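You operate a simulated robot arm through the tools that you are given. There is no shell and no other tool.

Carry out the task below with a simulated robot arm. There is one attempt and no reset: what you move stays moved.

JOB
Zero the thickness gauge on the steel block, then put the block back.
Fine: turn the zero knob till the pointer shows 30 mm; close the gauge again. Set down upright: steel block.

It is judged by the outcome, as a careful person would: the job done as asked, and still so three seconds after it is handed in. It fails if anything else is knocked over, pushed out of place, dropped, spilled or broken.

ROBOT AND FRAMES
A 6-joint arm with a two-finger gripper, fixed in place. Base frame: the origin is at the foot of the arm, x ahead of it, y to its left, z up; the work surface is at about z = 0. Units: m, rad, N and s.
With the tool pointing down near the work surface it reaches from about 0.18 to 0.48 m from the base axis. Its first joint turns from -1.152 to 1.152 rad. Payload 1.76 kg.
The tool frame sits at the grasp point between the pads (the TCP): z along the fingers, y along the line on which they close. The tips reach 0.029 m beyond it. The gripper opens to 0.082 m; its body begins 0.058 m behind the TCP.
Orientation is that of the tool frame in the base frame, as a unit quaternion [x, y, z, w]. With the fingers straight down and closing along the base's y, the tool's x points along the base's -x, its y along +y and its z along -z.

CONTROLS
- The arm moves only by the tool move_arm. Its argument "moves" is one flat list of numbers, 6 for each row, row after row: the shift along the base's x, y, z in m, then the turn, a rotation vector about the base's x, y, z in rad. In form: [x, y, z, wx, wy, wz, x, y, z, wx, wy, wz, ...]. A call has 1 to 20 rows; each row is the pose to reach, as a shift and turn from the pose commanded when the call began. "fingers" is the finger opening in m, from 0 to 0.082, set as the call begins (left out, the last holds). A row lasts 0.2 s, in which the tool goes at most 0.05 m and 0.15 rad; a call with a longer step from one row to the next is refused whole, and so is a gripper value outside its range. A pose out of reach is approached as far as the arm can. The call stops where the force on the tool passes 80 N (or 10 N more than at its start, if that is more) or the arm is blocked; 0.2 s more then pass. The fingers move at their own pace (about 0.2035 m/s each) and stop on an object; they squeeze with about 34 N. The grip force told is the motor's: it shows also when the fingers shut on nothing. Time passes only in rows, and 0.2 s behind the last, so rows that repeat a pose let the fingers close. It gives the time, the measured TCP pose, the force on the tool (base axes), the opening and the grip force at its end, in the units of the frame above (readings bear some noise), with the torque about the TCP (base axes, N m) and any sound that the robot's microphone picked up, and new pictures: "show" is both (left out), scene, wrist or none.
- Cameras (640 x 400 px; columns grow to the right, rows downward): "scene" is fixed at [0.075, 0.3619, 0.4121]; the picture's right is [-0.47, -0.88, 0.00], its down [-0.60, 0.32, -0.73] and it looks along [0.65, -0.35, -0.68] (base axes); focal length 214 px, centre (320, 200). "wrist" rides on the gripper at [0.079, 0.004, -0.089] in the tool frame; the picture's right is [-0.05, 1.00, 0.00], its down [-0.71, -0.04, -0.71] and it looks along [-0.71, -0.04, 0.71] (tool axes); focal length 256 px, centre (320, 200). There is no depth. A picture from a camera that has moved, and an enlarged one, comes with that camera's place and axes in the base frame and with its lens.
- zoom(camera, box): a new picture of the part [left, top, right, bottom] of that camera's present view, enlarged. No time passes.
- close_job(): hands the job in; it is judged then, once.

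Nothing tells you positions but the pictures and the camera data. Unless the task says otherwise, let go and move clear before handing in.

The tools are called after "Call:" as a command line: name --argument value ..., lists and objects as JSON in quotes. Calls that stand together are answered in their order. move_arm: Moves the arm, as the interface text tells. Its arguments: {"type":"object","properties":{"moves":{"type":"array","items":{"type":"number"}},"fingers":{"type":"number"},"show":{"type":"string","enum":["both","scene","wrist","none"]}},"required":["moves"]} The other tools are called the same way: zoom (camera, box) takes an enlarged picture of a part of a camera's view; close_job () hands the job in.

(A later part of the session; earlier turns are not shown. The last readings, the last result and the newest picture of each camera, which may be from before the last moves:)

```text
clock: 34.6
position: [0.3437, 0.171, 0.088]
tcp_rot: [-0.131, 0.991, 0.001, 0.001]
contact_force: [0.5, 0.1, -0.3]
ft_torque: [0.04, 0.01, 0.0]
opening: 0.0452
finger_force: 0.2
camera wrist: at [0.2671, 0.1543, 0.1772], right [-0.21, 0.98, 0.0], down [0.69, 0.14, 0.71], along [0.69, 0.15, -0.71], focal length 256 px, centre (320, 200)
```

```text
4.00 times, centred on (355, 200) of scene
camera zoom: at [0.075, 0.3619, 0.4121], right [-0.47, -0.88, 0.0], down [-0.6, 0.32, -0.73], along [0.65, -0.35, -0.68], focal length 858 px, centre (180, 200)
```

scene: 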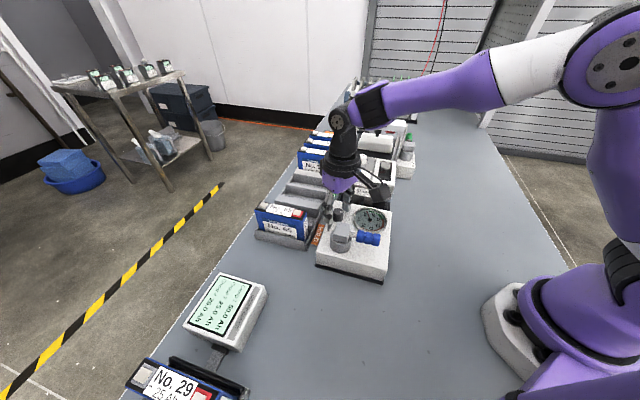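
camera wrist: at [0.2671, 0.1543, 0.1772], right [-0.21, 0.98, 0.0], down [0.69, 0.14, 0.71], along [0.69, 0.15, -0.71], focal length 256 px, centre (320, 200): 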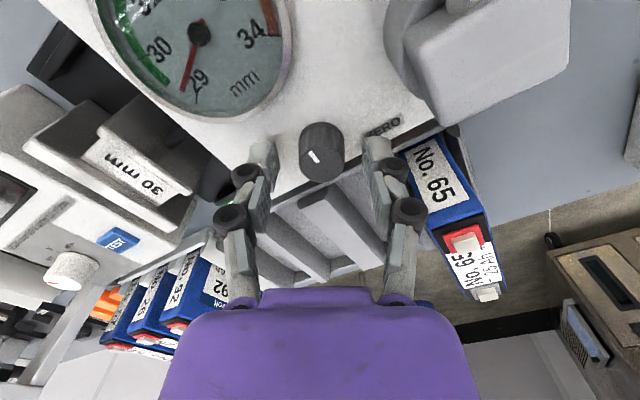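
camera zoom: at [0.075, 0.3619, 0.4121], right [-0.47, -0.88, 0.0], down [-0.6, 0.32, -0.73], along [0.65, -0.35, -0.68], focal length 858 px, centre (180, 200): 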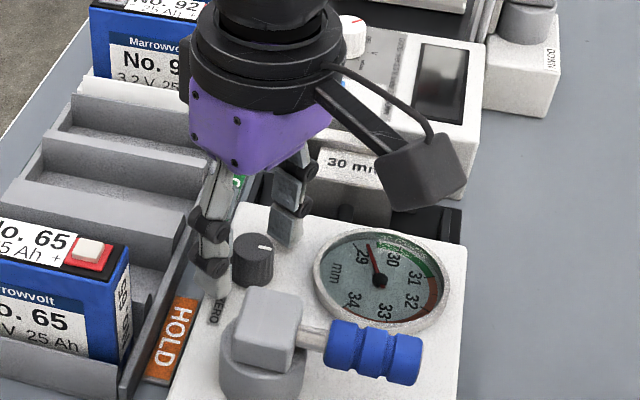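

The fingertips are on either side of the knob, and the scene camera can see the dial. I'll close gently on the knob.

Call:
move_arm --moves '[0, 0, 0, 0, 0, 0, 0, 0, 0, 0, 0, 0]' --fingers 0.018

```text
clock: 35.2
position: [0.3446, 0.1725, 0.0881]
tcp_rot: [-0.132, 0.991, 0.002, 0.0]
contact_force: [-3.9, 13.9, 0.9]
ft_torque: [0.45, -0.13, -0.02]
opening: 0.0234
finger_force: 36.1
camera wrist: at [0.267, 0.1547, 0.1775], right [-0.21, 0.98, 0.0], down [0.69, 0.15, 0.71], along [0.69, 0.15, -0.71], focal length 256 px, centre (320, 200)
```

scene: 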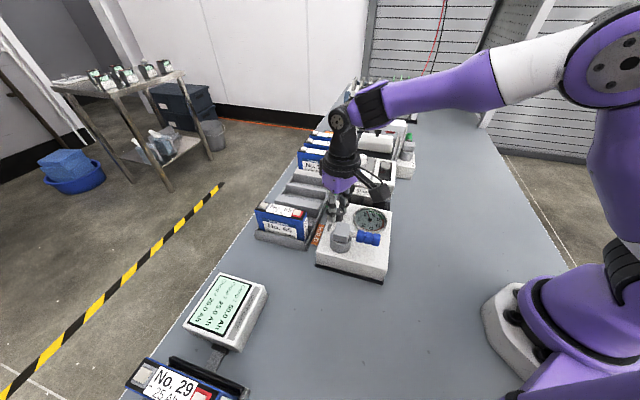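
wrist: 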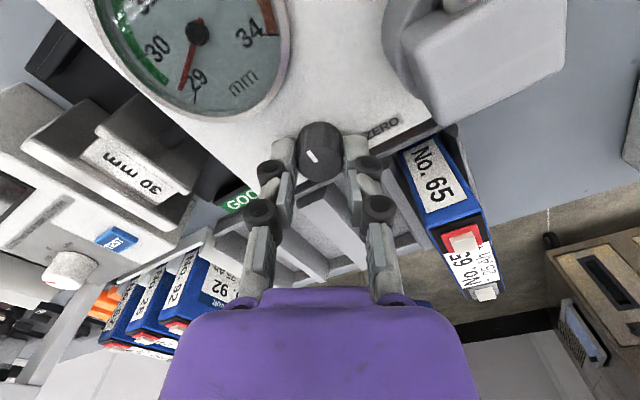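

The grip is on, with about 14 N of side load that means I'm roughly 1 mm off centre. I'll shift 1 mm to relieve it, then try a small clockwise test turn and read the dial.

Call:
move_arm --moves '[-0.0003, 0.001, 0, 0, 0, 0, -0.0003, 0.001, 0, 0, 0, 0]' --show "none"

Call:
move_arm --moves '[0, 0, 0, 0, 0, -0.1, 0, 0, 0, 0, 0, -0.2]'

Call:
zoom --camera "scene" --box '[330, 190, 400, 240]'

Call:
zoom --camera "wrist" --box '[80, 0, 400, 200]'

```text
clock: 35.8
position: [0.3441, 0.1717, 0.0889]
tcp_rot: [-0.131, 0.991, 0.002, 0.001]
contact_force: [10.8, 14.5, -7.4]
ft_torque: [0.34, -0.12, -0.03]
opening: 0.0231
finger_force: 35.7
```

```text
clock: 36.4
position: [0.3422, 0.1722, 0.0878]
tcp_rot: [-0.031, 1.0, 0.002, 0.002]
contact_force: [14.5, 25.3, -14.9]
ft_torque: [0.48, 0.15, -0.04]
opening: 0.0229
finger_force: 35.8
camera wrist: at [0.2644, 0.17, 0.1775], right [-0.01, 1.0, 0.01], down [0.7, 0.0, 0.71], along [0.71, 0.01, -0.7], focal length 256 px, centre (320, 200)
```

scene: 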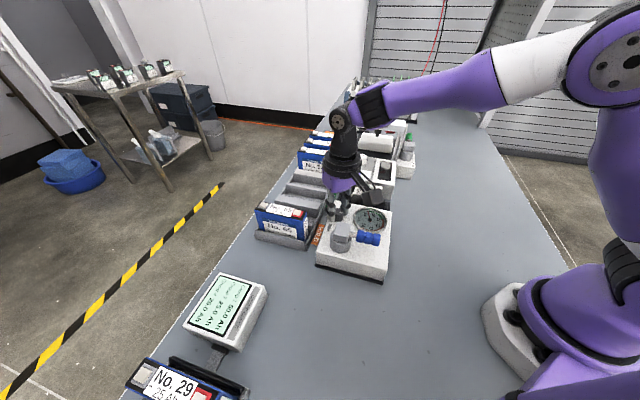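
wrist: 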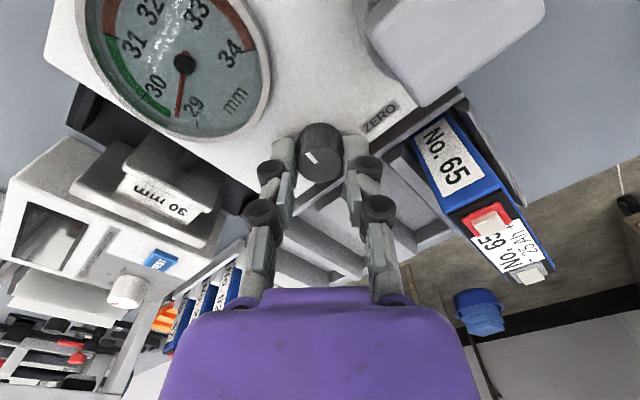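

```text
8.00 times, centred on (365, 215) of scene
camera zoom: at [0.0751, 0.3619, 0.4121], right [-0.47, -0.88, 0.0], down [-0.6, 0.32, -0.73], along [0.65, -0.35, -0.68], focal length 1716 px, centre (-40, 80)
```

zoom: 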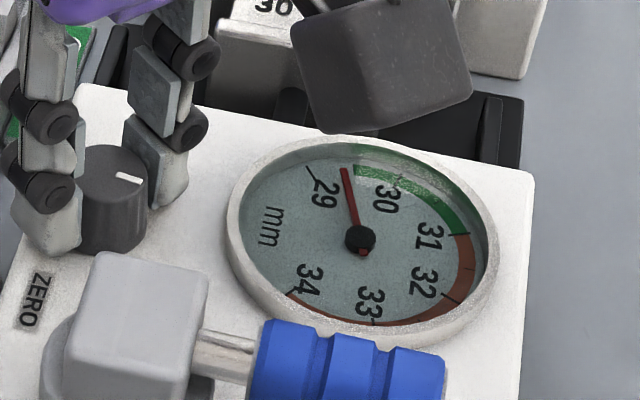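

```text
2.00 times, centred on (240, 100) of wrist
camera zoom: at [0.2644, 0.17, 0.1775], right [-0.01, 1.0, 0.01], down [0.7, 0.0, 0.71], along [0.71, 0.01, -0.7], focal length 512 px, centre (480, 400)
```

zoom: 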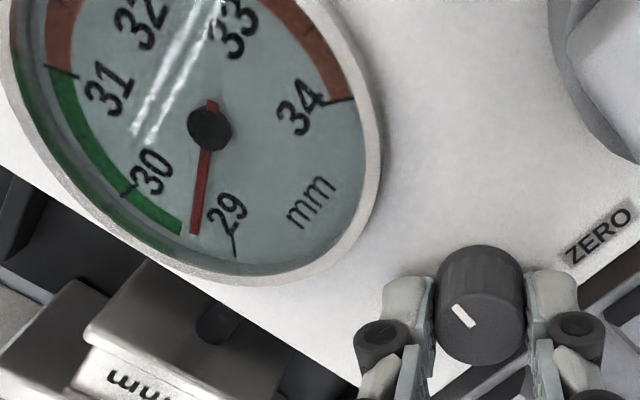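

The pointer rose slightly, to about 29.4, but the side load grew. I'll shift a little in the direction of the load to re-centre before turning further.

Call:
move_arm --moves '[0.0006, 0.001, -0.0005, 0, 0, 0, 0.0006, 0.001, -0.0005, 0, 0, 0]' --show "none"

```text
clock: 37.0
position: [0.3429, 0.1714, 0.0887]
tcp_rot: [-0.031, 1.0, 0.002, 0.002]
contact_force: [-1.6, 14.1, 14.3]
ft_torque: [0.46, -0.64, -0.02]
opening: 0.0228
finger_force: 35.9
```

Call:
move_arm --moves '[0, 0.0012, 0.00025, 0, 0, 0, 0, 0.0012, 0.00025, 0, 0, 0]' --show "none"

```text
clock: 37.6
position: [0.3431, 0.1722, 0.0882]
tcp_rot: [-0.03, 1.0, 0.001, 0.0]
contact_force: [-8.5, -7.6, 34.5]
ft_torque: [-0.27, 0.31, -0.01]
opening: 0.0228
finger_force: 35.5
```

Call:
move_arm --moves '[-0.0003, -0.0004, 0.0006, 0, 0, 0, -0.0003, -0.0004, 0.0006, 0, 0, 0]' --show "none"

```text
clock: 38.2
position: [0.3435, 0.1718, 0.0881]
tcp_rot: [-0.031, 1.0, 0.001, 0.002]
contact_force: [9.8, -14.8, 18.2]
ft_torque: [-0.42, 0.19, 0.03]
opening: 0.023
finger_force: 36.4
```

The knob itself turns with almost no torque, so a light grip is enough. I'll relax the squeeze by setting the opening close to the knob's size.

Call:
move_arm --moves '[0, 0, 0, 0, 0, 0, 0, 0, 0, 0, 0, 0]' --fingers 0.0228 --show "none"

```text
clock: 38.8
position: [0.3426, 0.1734, 0.0866]
tcp_rot: [-0.032, 1.0, 0.001, 0.0]
contact_force: [-1.5, -0.9, -1.2]
ft_torque: [0.11, -0.04, -0.01]
opening: 0.0248
finger_force: 1.8
```

Call:
move_arm --moves '[0, 0, 0, 0, 0, 0, 0, 0, 0, 0, 0, 0]' --fingers 0.0215 --show "none"

```text
clock: 39.4
position: [0.3433, 0.1725, 0.0884]
tcp_rot: [-0.031, 1.0, 0.002, 0.001]
contact_force: [-0.1, -4.5, -0.5]
ft_torque: [-0.08, 0.02, 0.0]
opening: 0.0244
finger_force: 2.7
```

Call:
move_arm --moves '[0, 0, 0, 0, 0, 0, 0, 0, 0, 0, 0, -0.1, 0, 0, 0, 0, 0, -0.2, 0, 0, 0, 0, 0, -0.3]' --fingers 0.0205

Call:
zoom --camera "scene" --box '[330, 190, 400, 240]'

Call:
zoom --camera "wrist" --box '[80, 0, 400, 200]'

```text
clock: 40.4
position: [0.3426, 0.1742, 0.0897]
tcp_rot: [0.12, 0.993, 0.002, 0.001]
contact_force: [1.1, -8.3, 2.9]
ft_torque: [-0.25, 0.02, 0.06]
opening: 0.0261
finger_force: 4.6
camera wrist: at [0.2676, 0.1953, 0.178], right [0.29, 0.96, 0.0], down [0.68, -0.21, 0.71], along [0.68, -0.2, -0.71], focal length 256 px, centre (320, 200)
```

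scene: 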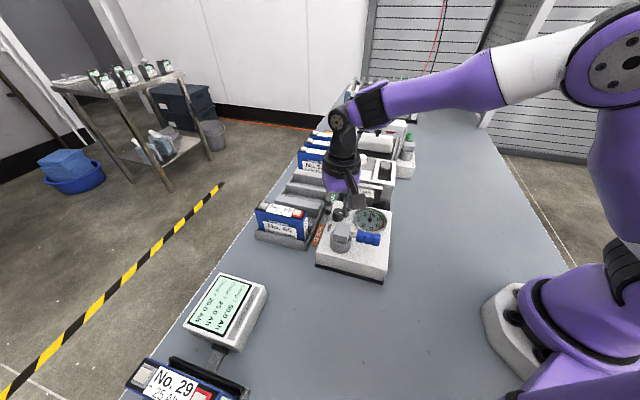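
wrist: 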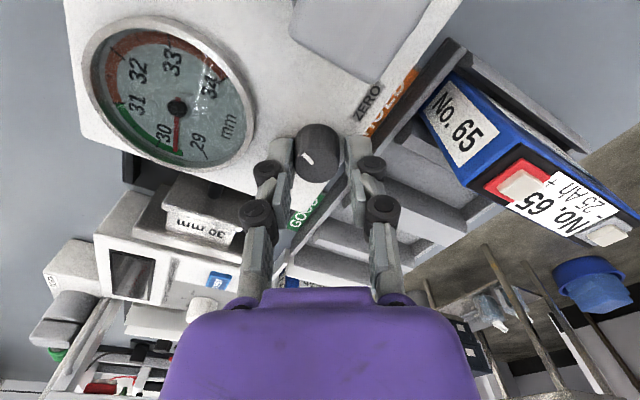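

```text
8.00 times, centred on (365, 215) of scene
camera zoom: at [0.075, 0.3619, 0.4121], right [-0.47, -0.88, 0.0], down [-0.6, 0.32, -0.73], along [0.65, -0.35, -0.68], focal length 1716 px, centre (-40, 80)
```

zoom: 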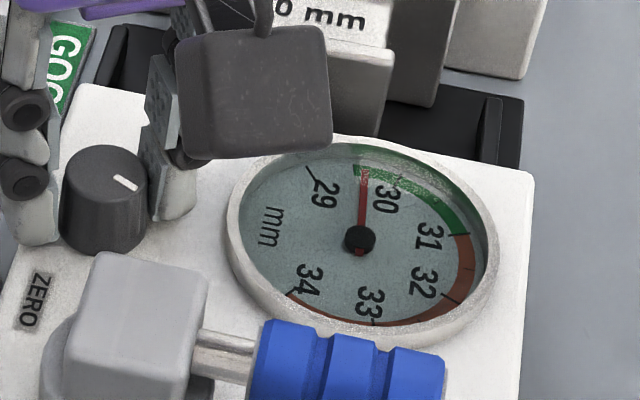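

```text
2.00 times, centred on (240, 100) of wrist
camera zoom: at [0.2676, 0.1953, 0.178], right [0.29, 0.96, 0.0], down [0.68, -0.21, 0.71], along [0.68, -0.2, -0.71], focal length 512 px, centre (480, 400)
```

zoom: 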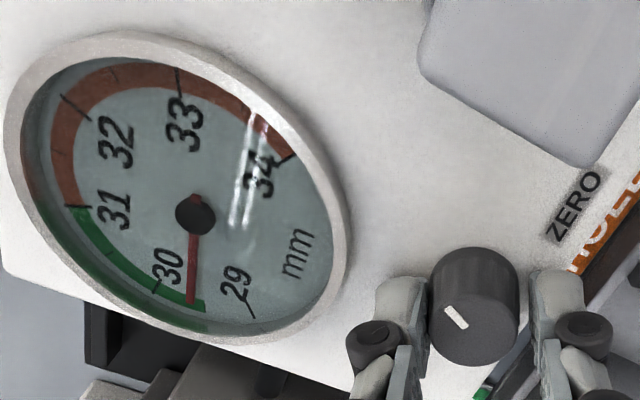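

Clockwise raises the reading, which is now about 29.65. I'll continue in small turns.

Call:
move_arm --moves '[0, 0, 0, 0, 0, -0.1, 0, 0, 0, 0, 0, -0.2]'

Call:
zoom --camera "scene" --box '[330, 190, 400, 240]'

Call:
zoom --camera "wrist" --box '[60, 20, 380, 220]'

```text
clock: 41.0
position: [0.343, 0.1724, 0.0882]
tcp_rot: [0.218, 0.976, 0.001, 0.0]
contact_force: [0.1, -8.9, -0.5]
ft_torque: [-0.19, 0.06, 0.08]
opening: 0.0259
finger_force: 4.2
camera wrist: at [0.2736, 0.2097, 0.178], right [0.47, 0.88, 0.0], down [0.62, -0.34, 0.71], along [0.62, -0.33, -0.71], focal length 256 px, centre (320, 200)
```

scene: 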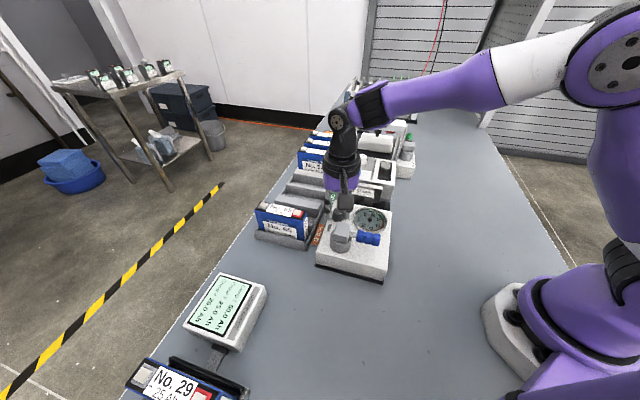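
wrist: 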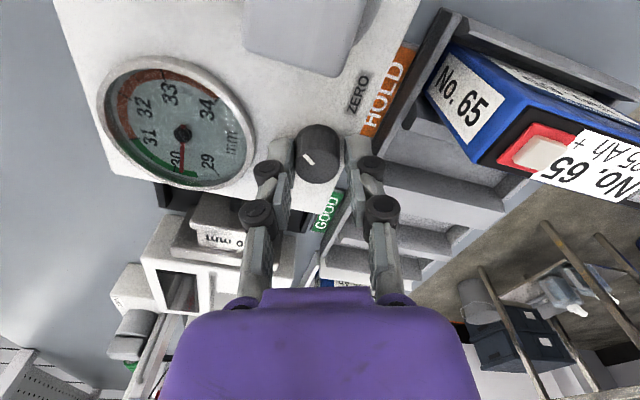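

```text
8.00 times, centred on (365, 215) of scene
camera zoom: at [0.075, 0.3619, 0.4121], right [-0.47, -0.88, 0.0], down [-0.6, 0.32, -0.73], along [0.65, -0.35, -0.68], focal length 1716 px, centre (-40, 80)
```

zoom: 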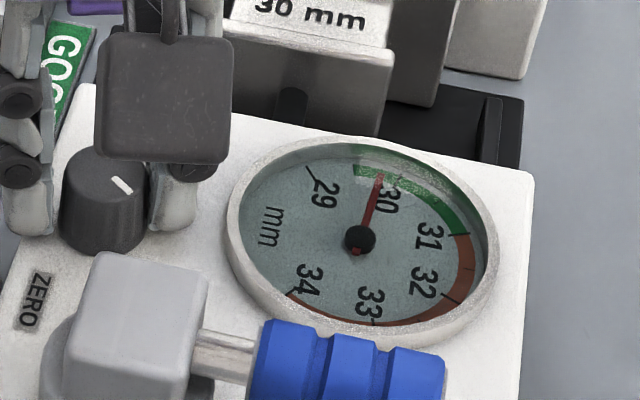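

```text
2.00 times, centred on (220, 120) of wrist
camera zoom: at [0.2736, 0.2097, 0.178], right [0.47, 0.88, 0.0], down [0.62, -0.34, 0.71], along [0.62, -0.33, -0.71], focal length 512 px, centre (520, 360)
```

zoom: 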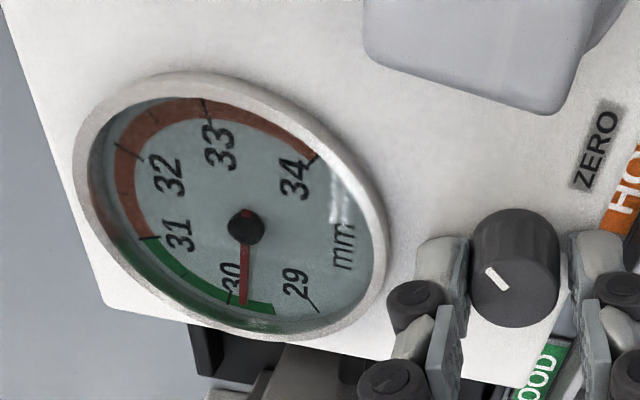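

Call:
zoom --camera "scene" --box '[354, 205, 394, 233]'

Call:
zoom --camera "wrist" --box '[90, 50, 260, 195]'

```text
14.29 times, centred on (374, 219) of scene
camera zoom: at [0.075, 0.3619, 0.4121], right [-0.47, -0.88, 0.0], down [-0.6, 0.32, -0.73], along [0.65, -0.35, -0.68], focal length 3064 px, centre (-451, -71)
```

zoom: 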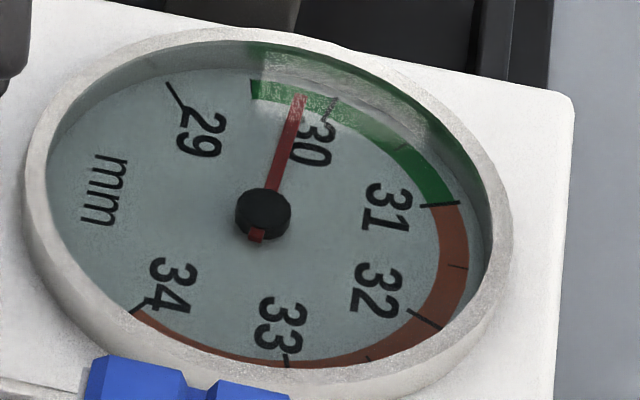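

```text
2.76 times, centred on (175, 122) of wrist
camera zoom: at [0.2736, 0.2097, 0.178], right [0.47, 0.88, 0.0], down [0.62, -0.34, 0.71], along [0.62, -0.33, -0.71], focal length 706 px, centre (720, 414)
```

zoom: 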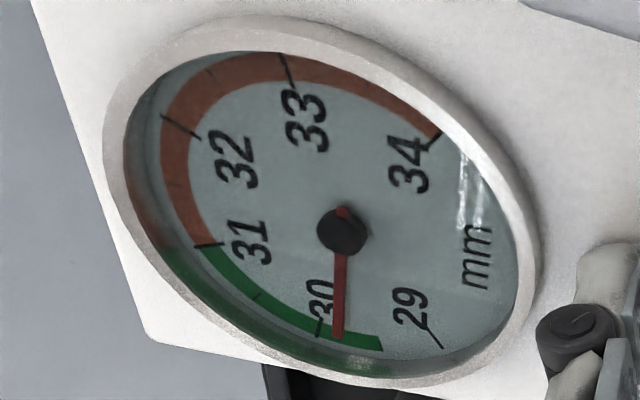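

The pointer reads about 29.8. The gain is roughly 1 mm per radian, so I need about 0.18 rad more; I'll turn 0.13 and re-read.

Call:
move_arm --moves '[0, 0, 0, 0, 0, -0.065, 0, 0, 0, 0, 0, -0.13]' --show "wrist"

Call:
zoom --camera "scene" --box '[354, 205, 394, 233]'

Call:
zoom --camera "wrist" --box '[90, 50, 260, 195]'

```text
clock: 41.6
position: [0.3424, 0.1715, 0.089]
tcp_rot: [0.281, 0.96, 0.001, 0.0]
contact_force: [-2.5, -5.6, -1.0]
ft_torque: [-0.13, 0.06, 0.03]
opening: 0.0243
finger_force: 2.1
camera wrist: at [0.2787, 0.2176, 0.178], right [0.58, 0.81, 0.0], down [0.57, -0.41, 0.71], along [0.58, -0.41, -0.71], focal length 256 px, centre (320, 200)
```

wrist: 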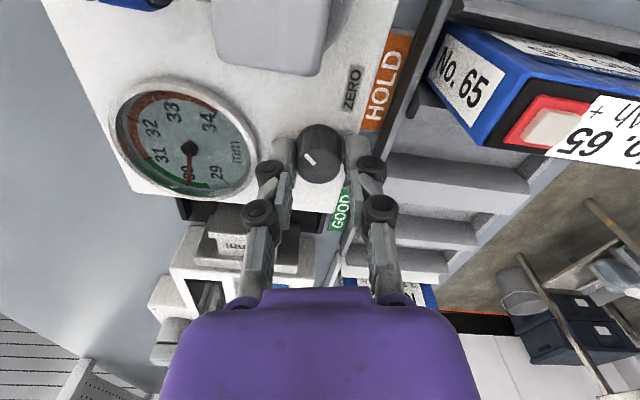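

```text
14.29 times, centred on (374, 219) of scene
camera zoom: at [0.075, 0.3619, 0.4121], right [-0.47, -0.88, 0.0], down [-0.6, 0.32, -0.73], along [0.65, -0.35, -0.68], focal length 3064 px, centre (-451, -71)
```

zoom: 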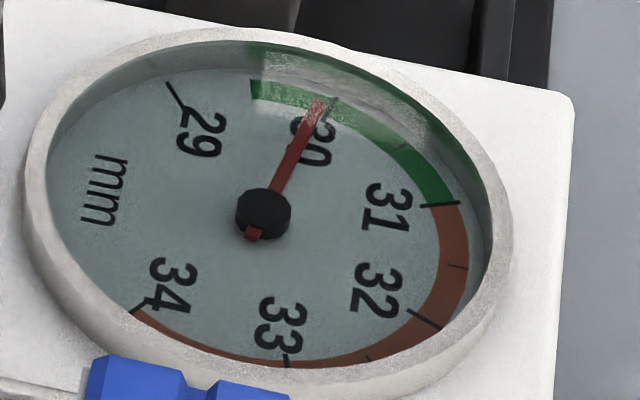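

```text
2.76 times, centred on (175, 122) of wrist
camera zoom: at [0.2787, 0.2176, 0.178], right [0.58, 0.81, 0.0], down [0.57, -0.41, 0.71], along [0.58, -0.41, -0.71], focal length 706 px, centre (720, 414)
```

zoom: 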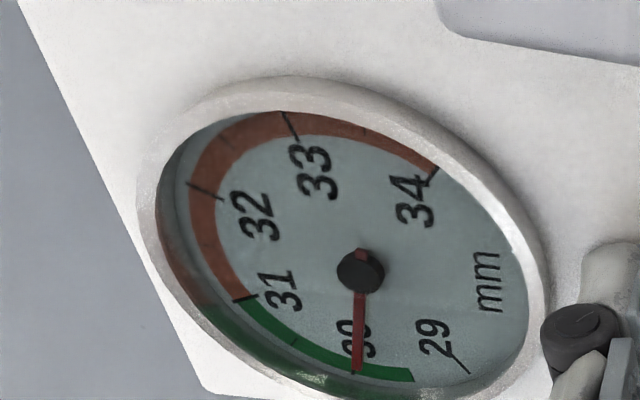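

Call:
zoom --camera "wrist" --box '[155, 130, 225, 195]'

Call:
zoom --camera "scene" --box '[366, 206, 384, 222]'

```text
6.15 times, centred on (190, 162) of wrist
camera zoom: at [0.2787, 0.2176, 0.178], right [0.58, 0.81, 0.0], down [0.57, -0.41, 0.71], along [0.58, -0.41, -0.71], focal length 1575 px, centre (1120, 431)
```

zoom: 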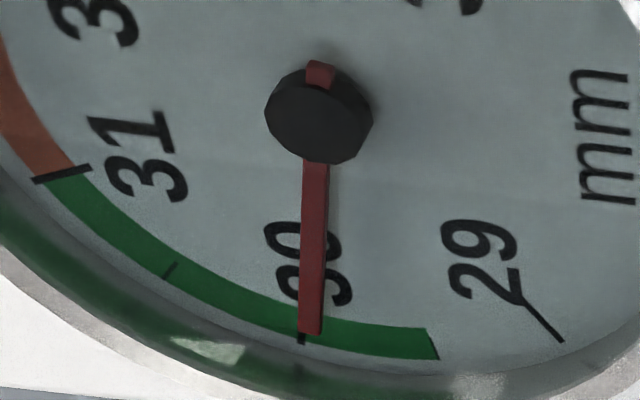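

```text
16.00 times, centred on (375, 214) of scene
camera zoom: at [0.075, 0.3619, 0.4121], right [-0.47, -0.88, 0.0], down [-0.6, 0.32, -0.73], along [0.65, -0.35, -0.68], focal length 3432 px, centre (-560, -24)
```

zoom: 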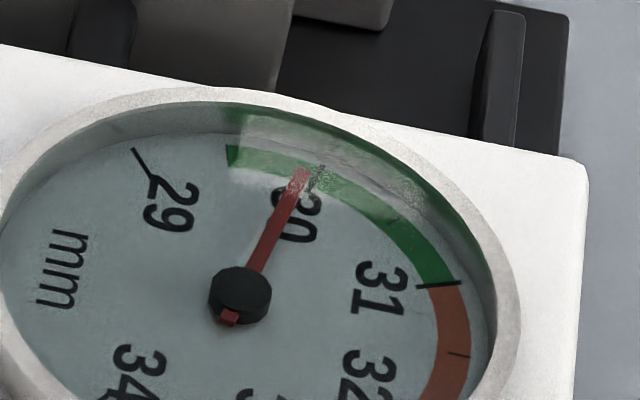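

Correcting for parallax in both views, the pointer reads about 29.9. I'll turn 0.09 rad more, then release and check it from directly above.

Call:
move_arm --moves '[0, 0, 0, 0, 0, -0.045, 0, 0, 0, 0, 0, -0.09]' --show "none"

Call:
zoom --camera "scene" --box '[366, 206, 384, 222]'

Call:
zoom --camera "wrist" --box '[155, 130, 225, 195]'

```text
clock: 42.2
position: [0.3418, 0.1711, 0.0903]
tcp_rot: [0.323, 0.947, 0.002, 0.002]
contact_force: [-3.4, -6.3, 1.4]
ft_torque: [-0.1, 0.14, 0.01]
opening: 0.0249
finger_force: 2.8
```

```text
16.00 times, centred on (375, 214) of scene
camera zoom: at [0.075, 0.3619, 0.4121], right [-0.47, -0.88, 0.0], down [-0.6, 0.32, -0.73], along [0.65, -0.35, -0.68], focal length 3432 px, centre (-560, -24)
```

zoom: 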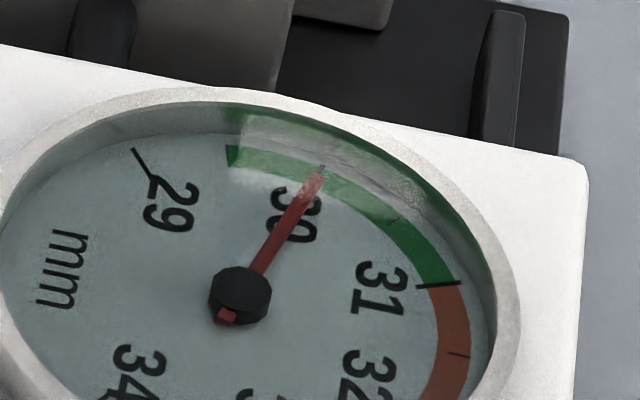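

```text
6.15 times, centred on (190, 162) of wrist
camera zoom: at [0.2831, 0.2235, 0.1782], right [0.65, 0.76, 0.0], down [0.53, -0.46, 0.71], along [0.54, -0.46, -0.71], focal length 1575 px, centre (1120, 431)
```

zoom: 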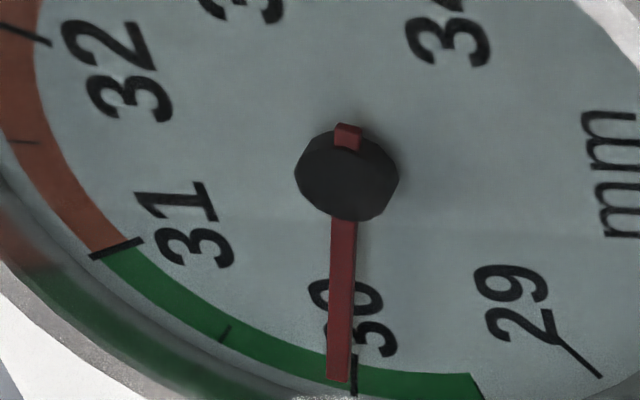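

The scene view and the wrist view agree on about 30.03. I'll open the fingers only a little to stay clear of the dial bezel and lift straight up.

Call:
move_arm --moves '[0, 0, 0, 0, 0, 0, 0, 0, 0, 0, 0, 0]' --fingers 0.032 --show "none"

Call:
move_arm --moves '[0, 0, 0.02, 0, 0, 0, 0, 0, 0.05, 0, 0, 0, 0, 0, 0.08, 0, 0, 0, 0, 0, 0.11, 0, 0, 0]'

Call:
zoom --camera "scene" --box '[354, 205, 394, 233]'

Call:
zoom --camera "wrist" --box '[160, 0, 360, 150]'

```text
clock: 42.8
position: [0.3418, 0.1731, 0.089]
tcp_rot: [0.322, 0.947, 0.001, 0.001]
contact_force: [0.4, -0.7, 0.1]
ft_torque: [0.0, 0.01, 0.01]
opening: 0.0323
finger_force: 0.2
```

```text
clock: 43.8
position: [0.3433, 0.1726, 0.1963]
tcp_rot: [0.324, 0.946, 0.0, 0.0]
contact_force: [0.0, 0.1, -0.1]
ft_torque: [-0.02, 0.02, 0.04]
opening: 0.032
finger_force: 0.0
camera wrist: at [0.2842, 0.2238, 0.2867], right [0.65, 0.76, 0.0], down [0.53, -0.46, 0.71], along [0.54, -0.46, -0.71], focal length 256 px, centre (320, 200)
```

scene: 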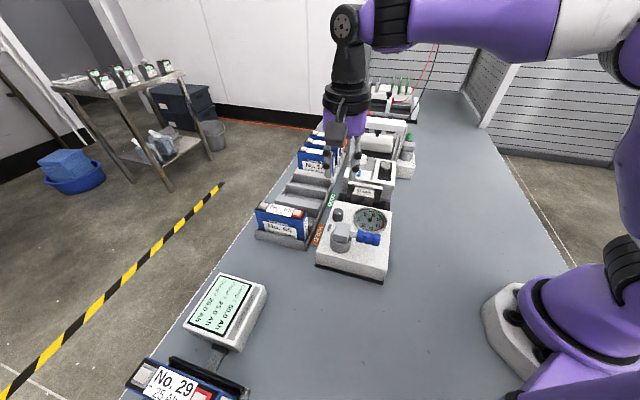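
wrist: 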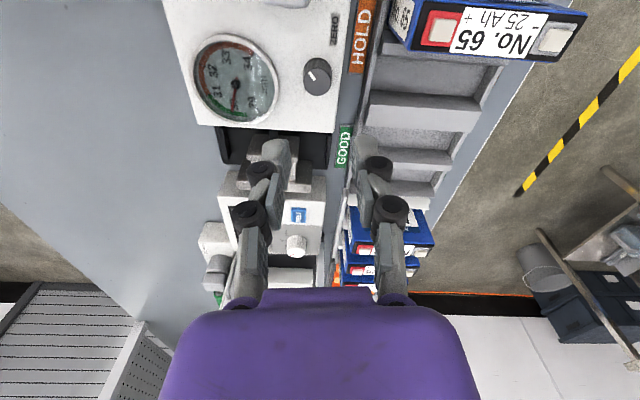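

```text
14.29 times, centred on (374, 219) of scene
camera zoom: at [0.075, 0.3619, 0.4121], right [-0.47, -0.88, 0.0], down [-0.6, 0.32, -0.73], along [0.65, -0.35, -0.68], focal length 3064 px, centre (-451, -71)
```

zoom: 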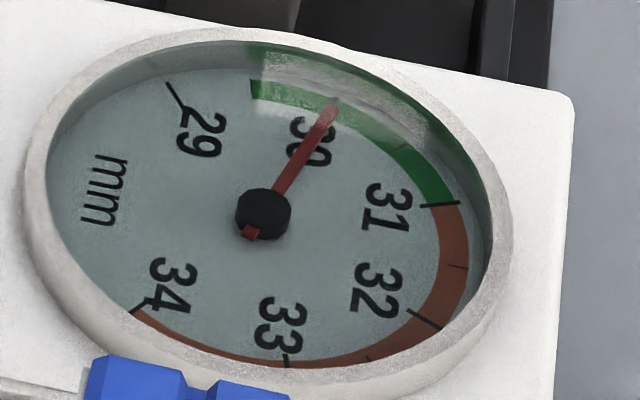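

```text
2.67 times, centred on (260, 75) of wrist
camera zoom: at [0.2842, 0.2238, 0.2867], right [0.65, 0.76, 0.0], down [0.53, -0.46, 0.71], along [0.54, -0.46, -0.71], focal length 683 px, centre (480, 533)
```

zoom: 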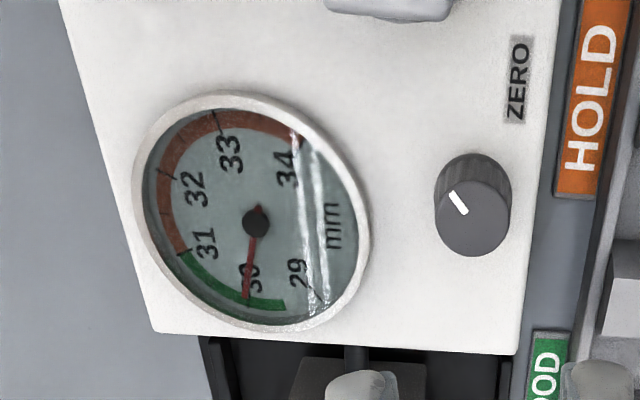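

Call:
move_arm --moves '[-0.015, -0.033, 0, 0, 0, 0, -0.03, -0.067, 0, 0, 0, 0]' --show "wrist"

```text
clock: 44.4
position: [0.3137, 0.1059, 0.2002]
tcp_rot: [0.323, 0.946, 0.002, 0.002]
contact_force: [0.5, 0.0, -0.3]
ft_torque: [0.0, 0.01, -0.01]
opening: 0.0318
finger_force: 0.1
camera wrist: at [0.2534, 0.1562, 0.2888], right [0.65, 0.76, 0.0], down [0.53, -0.46, 0.71], along [0.54, -0.46, -0.71], focal length 256 px, centre (320, 200)
```

wrist: 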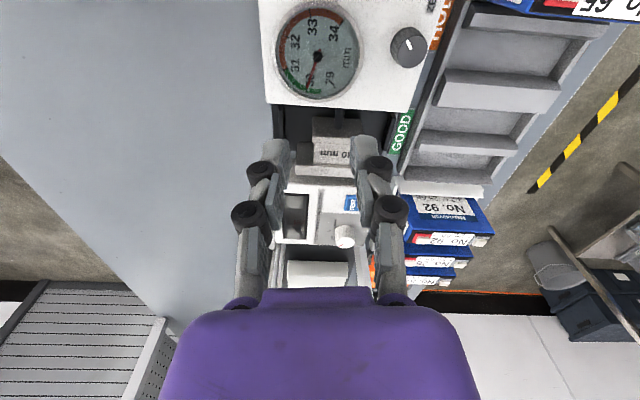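

Call:
zoom --camera "wrist" --box '[265, 0, 370, 105]'

Call:
zoom --camera "wrist" --box '[290, 40, 350, 100]'

Call:
zoom --camera "wrist" --box '[260, 90, 400, 200]'

```text
3.81 times, centred on (318, 52) of wrist
camera zoom: at [0.2534, 0.1562, 0.2888], right [0.65, 0.76, 0.0], down [0.53, -0.46, 0.71], along [0.54, -0.46, -0.71], focal length 975 px, centre (330, 762)
```

zoom: 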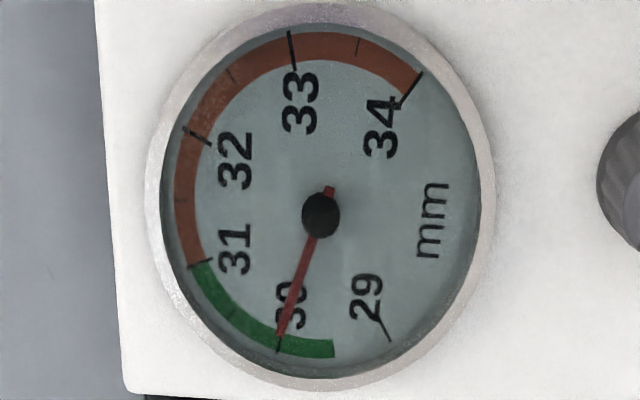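

```text
6.67 times, centred on (320, 70) of wrist
camera zoom: at [0.2534, 0.1562, 0.2888], right [0.65, 0.76, 0.0], down [0.53, -0.46, 0.71], along [0.54, -0.46, -0.71], focal length 1707 px, centre (320, 1067)
```

zoom: 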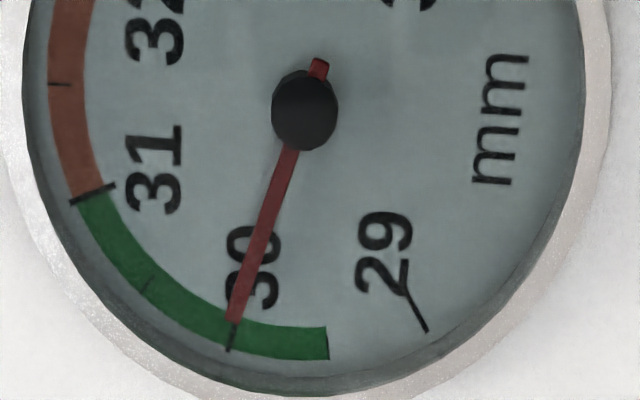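

```text
3.64 times, centred on (330, 145) of wrist
camera zoom: at [0.2534, 0.1562, 0.2888], right [0.65, 0.76, 0.0], down [0.53, -0.46, 0.71], along [0.54, -0.46, -0.71], focal length 931 px, centre (284, 400)
```

zoom: 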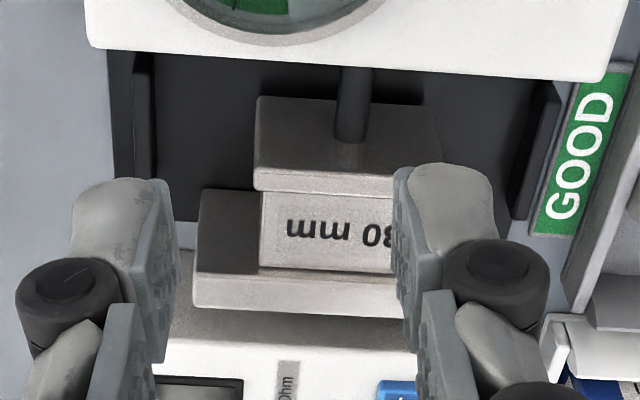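

From above, the pointer lies exactly on the 30 mark and the block is still clamped. Now I'll go back to the lever, open it and release the block.

Call:
move_arm --moves '[-0.0066, 0.0064, 0, 0, 0, 0.1444, -0.0133, 0.0127, 0, 0, 0, 0.2888, -0.0199, 0.0191, 0, 0, 0, 0.4332, -0.0265, 0.0254, 0, 0, 0, 0.5776, -0.0332, 0.0318, 0, 0, 0, 0.722, -0.0398, 0.0382, 0, 0, 0, 0.8664, -0.0464, 0.0445, 0, 0, 0, 1.0108, -0.053, 0.0509, 0, 0, 0, 1.1552, -0.0597, 0.0572, 0, 0, 0, 1.2996, -0.0663, 0.0636, 0, 0, 0, 1.444]' --fingers 0.06 --show "wrist"

Call:
zoom --camera "wrist" --box '[240, 50, 400, 200]'

```text
clock: 46.6
position: [0.2472, 0.1702, 0.199]
tcp_rot: [-0.384, 0.923, 0.003, 0.0]
contact_force: [1.1, -0.5, -0.9]
ft_torque: [-0.01, 0.02, 0.01]
opening: 0.06
finger_force: 0.1
camera wrist: at [0.1889, 0.1155, 0.2881], right [-0.67, 0.74, 0.0], down [0.53, 0.47, 0.71], along [0.52, 0.48, -0.71], focal length 256 px, centre (320, 200)
```

wrist: 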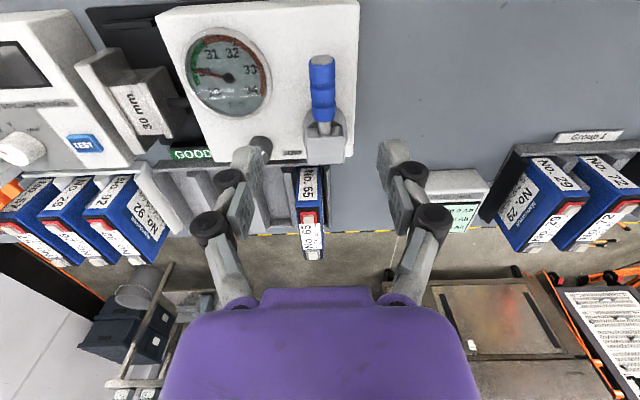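

```text
2.67 times, centred on (320, 125) of wrist
camera zoom: at [0.1889, 0.1155, 0.2881], right [-0.67, 0.74, 0.0], down [0.53, 0.47, 0.71], along [0.52, 0.48, -0.71], focal length 683 px, centre (320, 400)
```

zoom: 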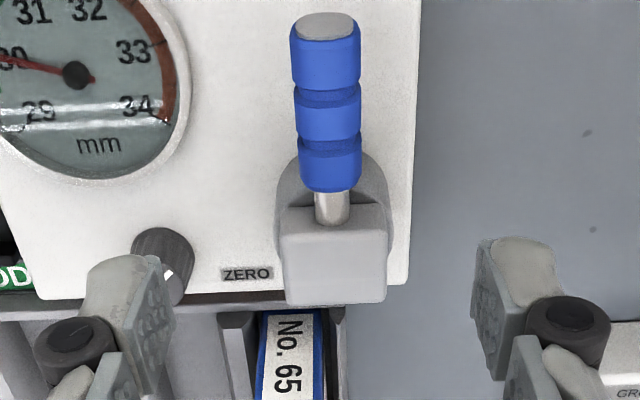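

Call:
move_arm --moves '[-0.001, 0.001, -0.03, 0, 0, 0, -0.001, 0.001, -0.06, 0, 0, 0, -0.001, 0.001, -0.0907, 0, 0, 0]' --show "wrist"

```text
clock: 47.4
position: [0.2449, 0.1717, 0.1108]
tcp_rot: [-0.383, 0.924, 0.002, 0.0]
contact_force: [0.2, -0.1, 1.0]
ft_torque: [0.0, -0.02, 0.01]
opening: 0.06
finger_force: 0.1
camera wrist: at [0.1876, 0.1172, 0.1992], right [-0.67, 0.74, 0.0], down [0.53, 0.47, 0.71], along [0.52, 0.48, -0.71], focal length 256 px, centre (320, 200)
```

wrist: 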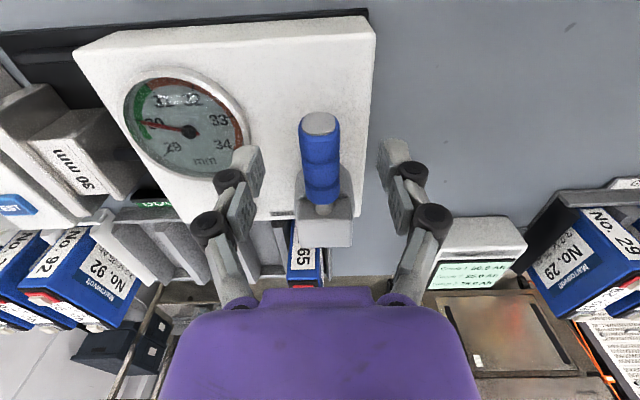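

Call:
move_arm --moves '[0, 0, 0, 0, 0, 0, -0.0047, 0.0055, 0, 0, 0, -0.149, -0.0085, 0.0117, 0, 0, 0, -0.298, -0.0114, 0.0184, 0, 0, 0, -0.447, -0.0132, 0.0254, 0, 0, 0, -0.596, -0.0139, 0.0326, 0, 0, 0, -0.745, -0.0136, 0.0399, 0, 0, 0, -0.894, -0.0122, 0.047, 0, 0, 0, -1.043, -0.0097, 0.0538, 0, 0, 0, -1.192, -0.0062, 0.0602, 0, 0, 0, -1.341, -0.0019, 0.066, 0, 0, 0, -1.49]' --fingers 0.026

```text
clock: 49.8
position: [0.2438, 0.2363, 0.1091]
tcp_rot: [0.346, 0.938, 0.001, 0.002]
contact_force: [-0.2, -0.3, 0.1]
ft_torque: [0.0, -0.01, 0.02]
opening: 0.0262
finger_force: 0.0
camera wrist: at [0.1871, 0.29, 0.1975], right [0.69, 0.72, 0.0], down [0.51, -0.49, 0.71], along [0.51, -0.49, -0.71], focal length 256 px, centre (320, 200)
```

scene: 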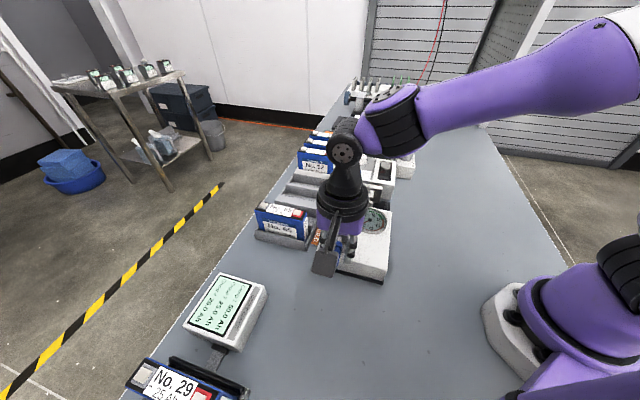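
wrist: 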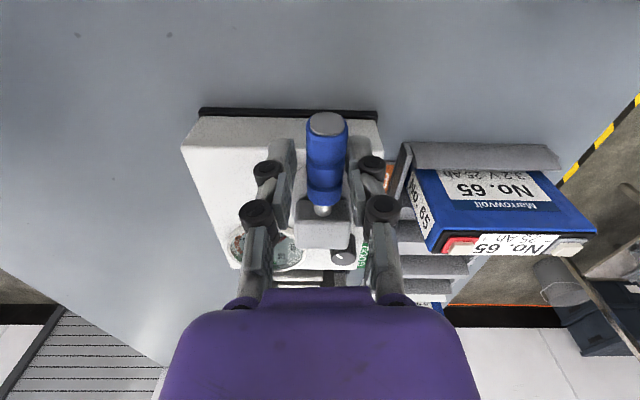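

Call:
move_arm --moves '[0.0026, 0.0027, 0, 0, 0, -0.08, 0.0047, 0.0046, 0, 0, 0, -0.14]' --show "none"

Call:
move_arm --moves '[-0.001, -0.001, 0, 0, 0, 0.06, -0.001, -0.001, 0, 0, 0, 0.06, -0.001, -0.001, 0.04, 0, 0, 0.06, -0.001, -0.001, 0.085, 0, 0, 0.06, -0.001, -0.001, 0.13, 0, 0, 0.06]' --fingers 0.06

Call:
zoom --camera "wrist" --box '[220, 20, 440, 240]'

Call:
zoom --camera "scene" --box '[315, 170, 425, 270]'

```text
clock: 50.4
position: [0.2494, 0.2414, 0.1087]
tcp_rot: [0.41, 0.912, 0.0, 0.001]
contact_force: [-0.3, -2.3, 0.3]
ft_torque: [-0.05, 0.02, 0.05]
opening: 0.0268
finger_force: 1.0
```

```text
clock: 51.6
position: [0.2457, 0.2409, 0.2406]
tcp_rot: [0.382, 0.924, 0.001, 0.001]
contact_force: [-0.1, 0.4, -0.3]
ft_torque: [0.01, -0.02, -0.03]
opening: 0.06
finger_force: 0.0
camera wrist: at [0.194, 0.2991, 0.3302], right [0.74, 0.67, 0.0], down [0.47, -0.53, 0.71], along [0.48, -0.52, -0.71], focal length 256 px, centre (320, 200)
```

scene: 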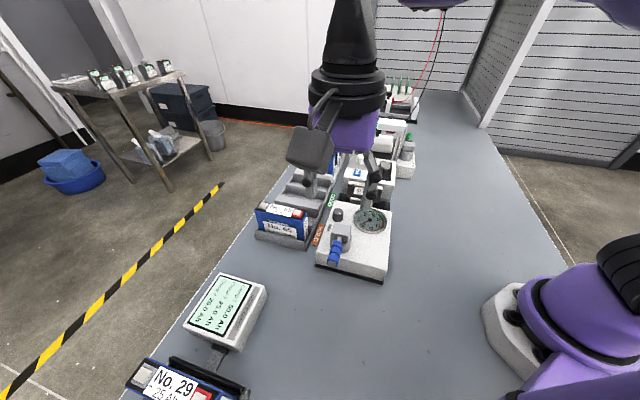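
wrist: 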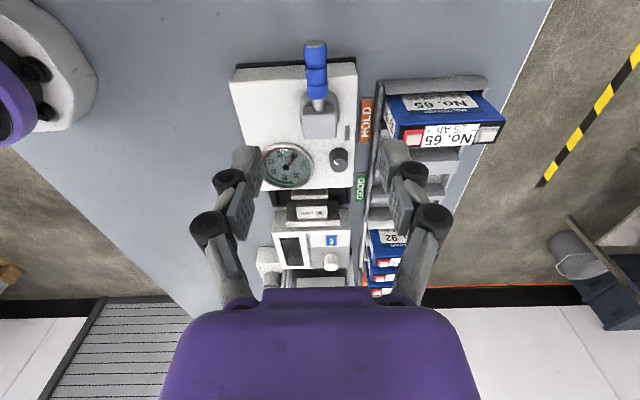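

```text
1.82 times, centred on (330, 130) of wrist
camera zoom: at [0.194, 0.2991, 0.3302], right [0.74, 0.67, 0.0], down [0.47, -0.53, 0.71], along [0.48, -0.52, -0.71], focal length 465 px, centre (302, 327)
```

zoom: 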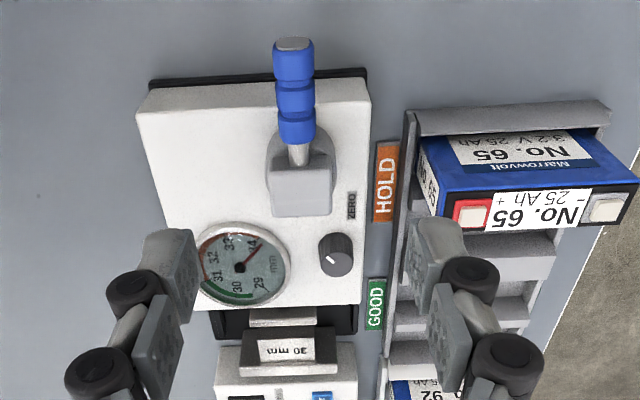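

```text
4.00 times, centred on (370, 220) of scene
camera zoom: at [0.075, 0.3619, 0.4121], right [-0.47, -0.88, 0.0], down [-0.6, 0.32, -0.73], along [0.65, -0.35, -0.68], focal length 858 px, centre (120, 120)
```

zoom: 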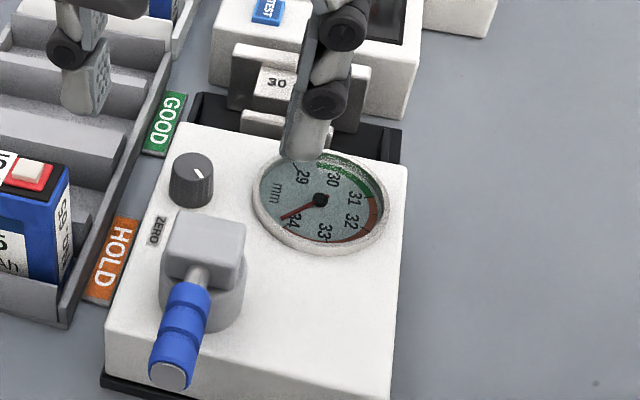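

The jaws are open with the block standing against the fixed plate. I'll move above it and check alignment before gripping.

Call:
move_arm --moves '[0.0278, -0.0351, 0, 0, 0, 0, 0.0555, -0.0703, 0, 0, 0, 0, 0.0833, -0.1054, 0, 0, 0, 0, 0.111, -0.1406, 0, 0, 0, 0, 0.1388, -0.1757, 0, 0, 0, 0, 0.1388, -0.1757, -0.04, 0, 0, 0, 0.1388, -0.1757, -0.0667, 0, 0, 0]' --fingers 0.066 --show "wrist"

Call:
zoom --camera "wrist" --box '[220, 0, 420, 150]'

```text
clock: 53.2
position: [0.3847, 0.0615, 0.1696]
tcp_rot: [0.382, 0.924, 0.001, 0.002]
contact_force: [0.1, -0.3, -0.4]
ft_torque: [-0.03, 0.01, -0.02]
opening: 0.066
finger_force: 0.1
camera wrist: at [0.3329, 0.1196, 0.2584], right [0.74, 0.67, 0.0], down [0.47, -0.53, 0.71], along [0.48, -0.52, -0.71], focal length 256 px, centre (320, 200)
```

wrist: 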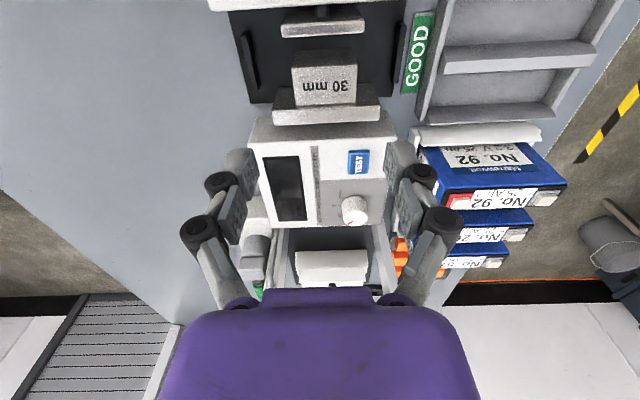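

```text
2.67 times, centred on (320, 75) of wrist
camera zoom: at [0.3329, 0.1196, 0.2584], right [0.74, 0.67, 0.0], down [0.47, -0.53, 0.71], along [0.48, -0.52, -0.71], focal length 683 px, centre (320, 533)
```

zoom: 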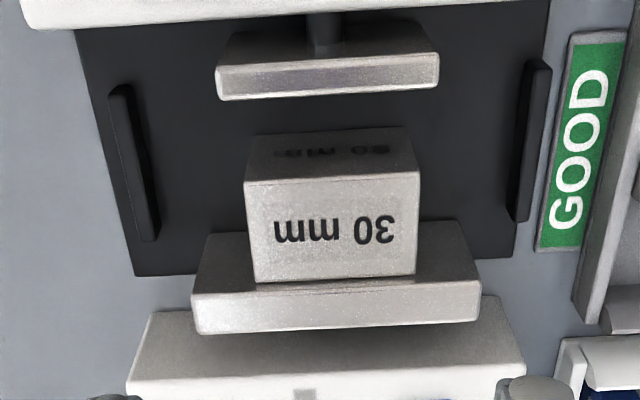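

The block's centre is about 4 mm to the right of the tool axis in this view. I'll correct for that and descend partway.

Call:
move_arm --moves '[0.0033, 0.0024, 0, 0, 0, 0, 0.0033, 0.0024, -0.035, 0, 0, 0, 0.0033, 0.0024, -0.07, 0, 0, 0, 0.0033, 0.0024, -0.09, 0, 0, 0]' --show "wrist"

Call:
zoom --camera "wrist" --box '[180, 60, 460, 250]'

```text
clock: 54.2
position: [0.3894, 0.0668, 0.0818]
tcp_rot: [0.382, 0.924, 0.002, 0.002]
contact_force: [-0.4, -0.7, 0.4]
ft_torque: [0.0, 0.01, 0.01]
opening: 0.066
finger_force: 0.1
camera wrist: at [0.3376, 0.1257, 0.1703], right [0.74, 0.67, 0.0], down [0.47, -0.53, 0.71], along [0.48, -0.52, -0.71], focal length 256 px, centre (320, 200)
```

wrist: 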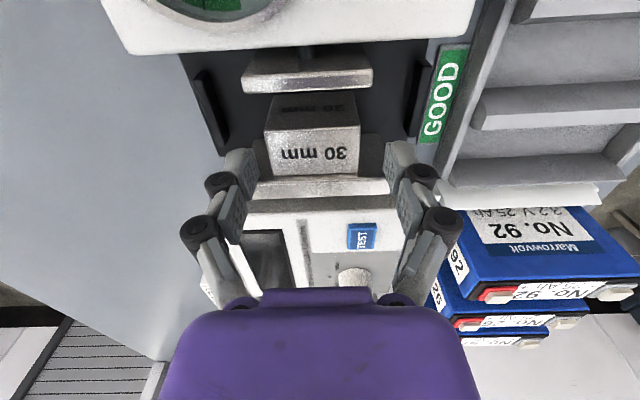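

```text
2.11 times, centred on (320, 155) of wrist
camera zoom: at [0.3376, 0.1257, 0.1703], right [0.74, 0.67, 0.0], down [0.47, -0.53, 0.71], along [0.48, -0.52, -0.71], focal length 539 px, centre (320, 295)
```

zoom: 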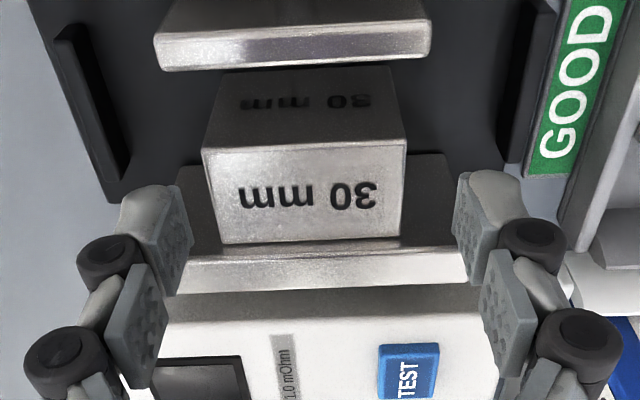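

The arm has settled and the block is now about 3 mm to the left. I'll correct again and go down to grip height.

Call:
move_arm --moves '[-0.0017, -0.003, 0, 0, 0, 0, -0.0017, -0.003, -0.015, 0, 0, 0, -0.0017, -0.003, -0.028, 0, 0, 0, -0.0017, -0.003, -0.033, 0, 0, 0]' --show "wrist"

Call:
zoom --camera "wrist" --box '[180, 60, 460, 250]'

```text
clock: 55.2
position: [0.388, 0.0651, 0.0475]
tcp_rot: [0.382, 0.924, 0.001, 0.001]
contact_force: [-0.2, 0.7, -0.4]
ft_torque: [-0.01, 0.05, -0.01]
opening: 0.0661
finger_force: 0.1
camera wrist: at [0.3346, 0.1229, 0.1371], right [0.74, 0.67, 0.0], down [0.47, -0.53, 0.71], along [0.48, -0.52, -0.71], focal length 256 px, centre (320, 200)
```

wrist: 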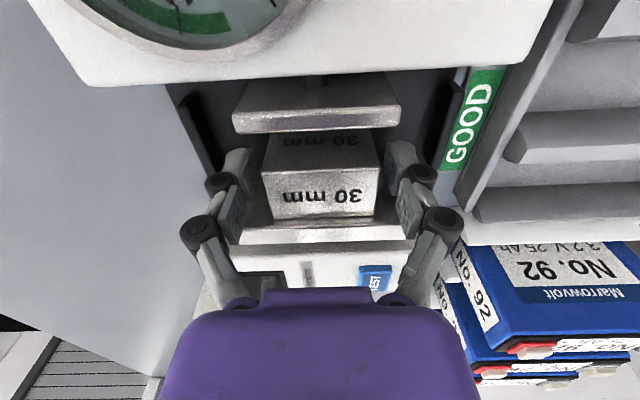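

```text
2.11 times, centred on (320, 155) of wrist
camera zoom: at [0.3346, 0.1229, 0.1371], right [0.74, 0.67, 0.0], down [0.47, -0.53, 0.71], along [0.48, -0.52, -0.71], focal length 539 px, centre (320, 295)
```

zoom: 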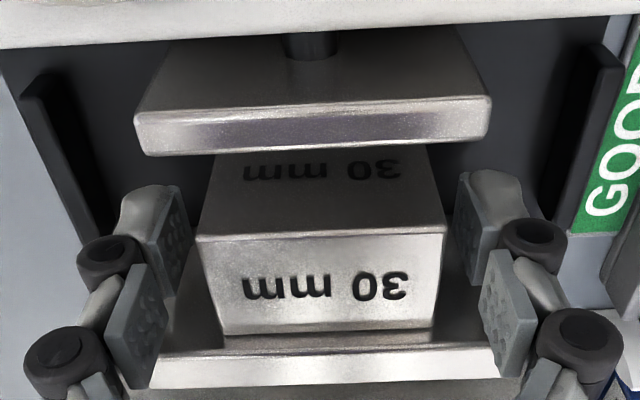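

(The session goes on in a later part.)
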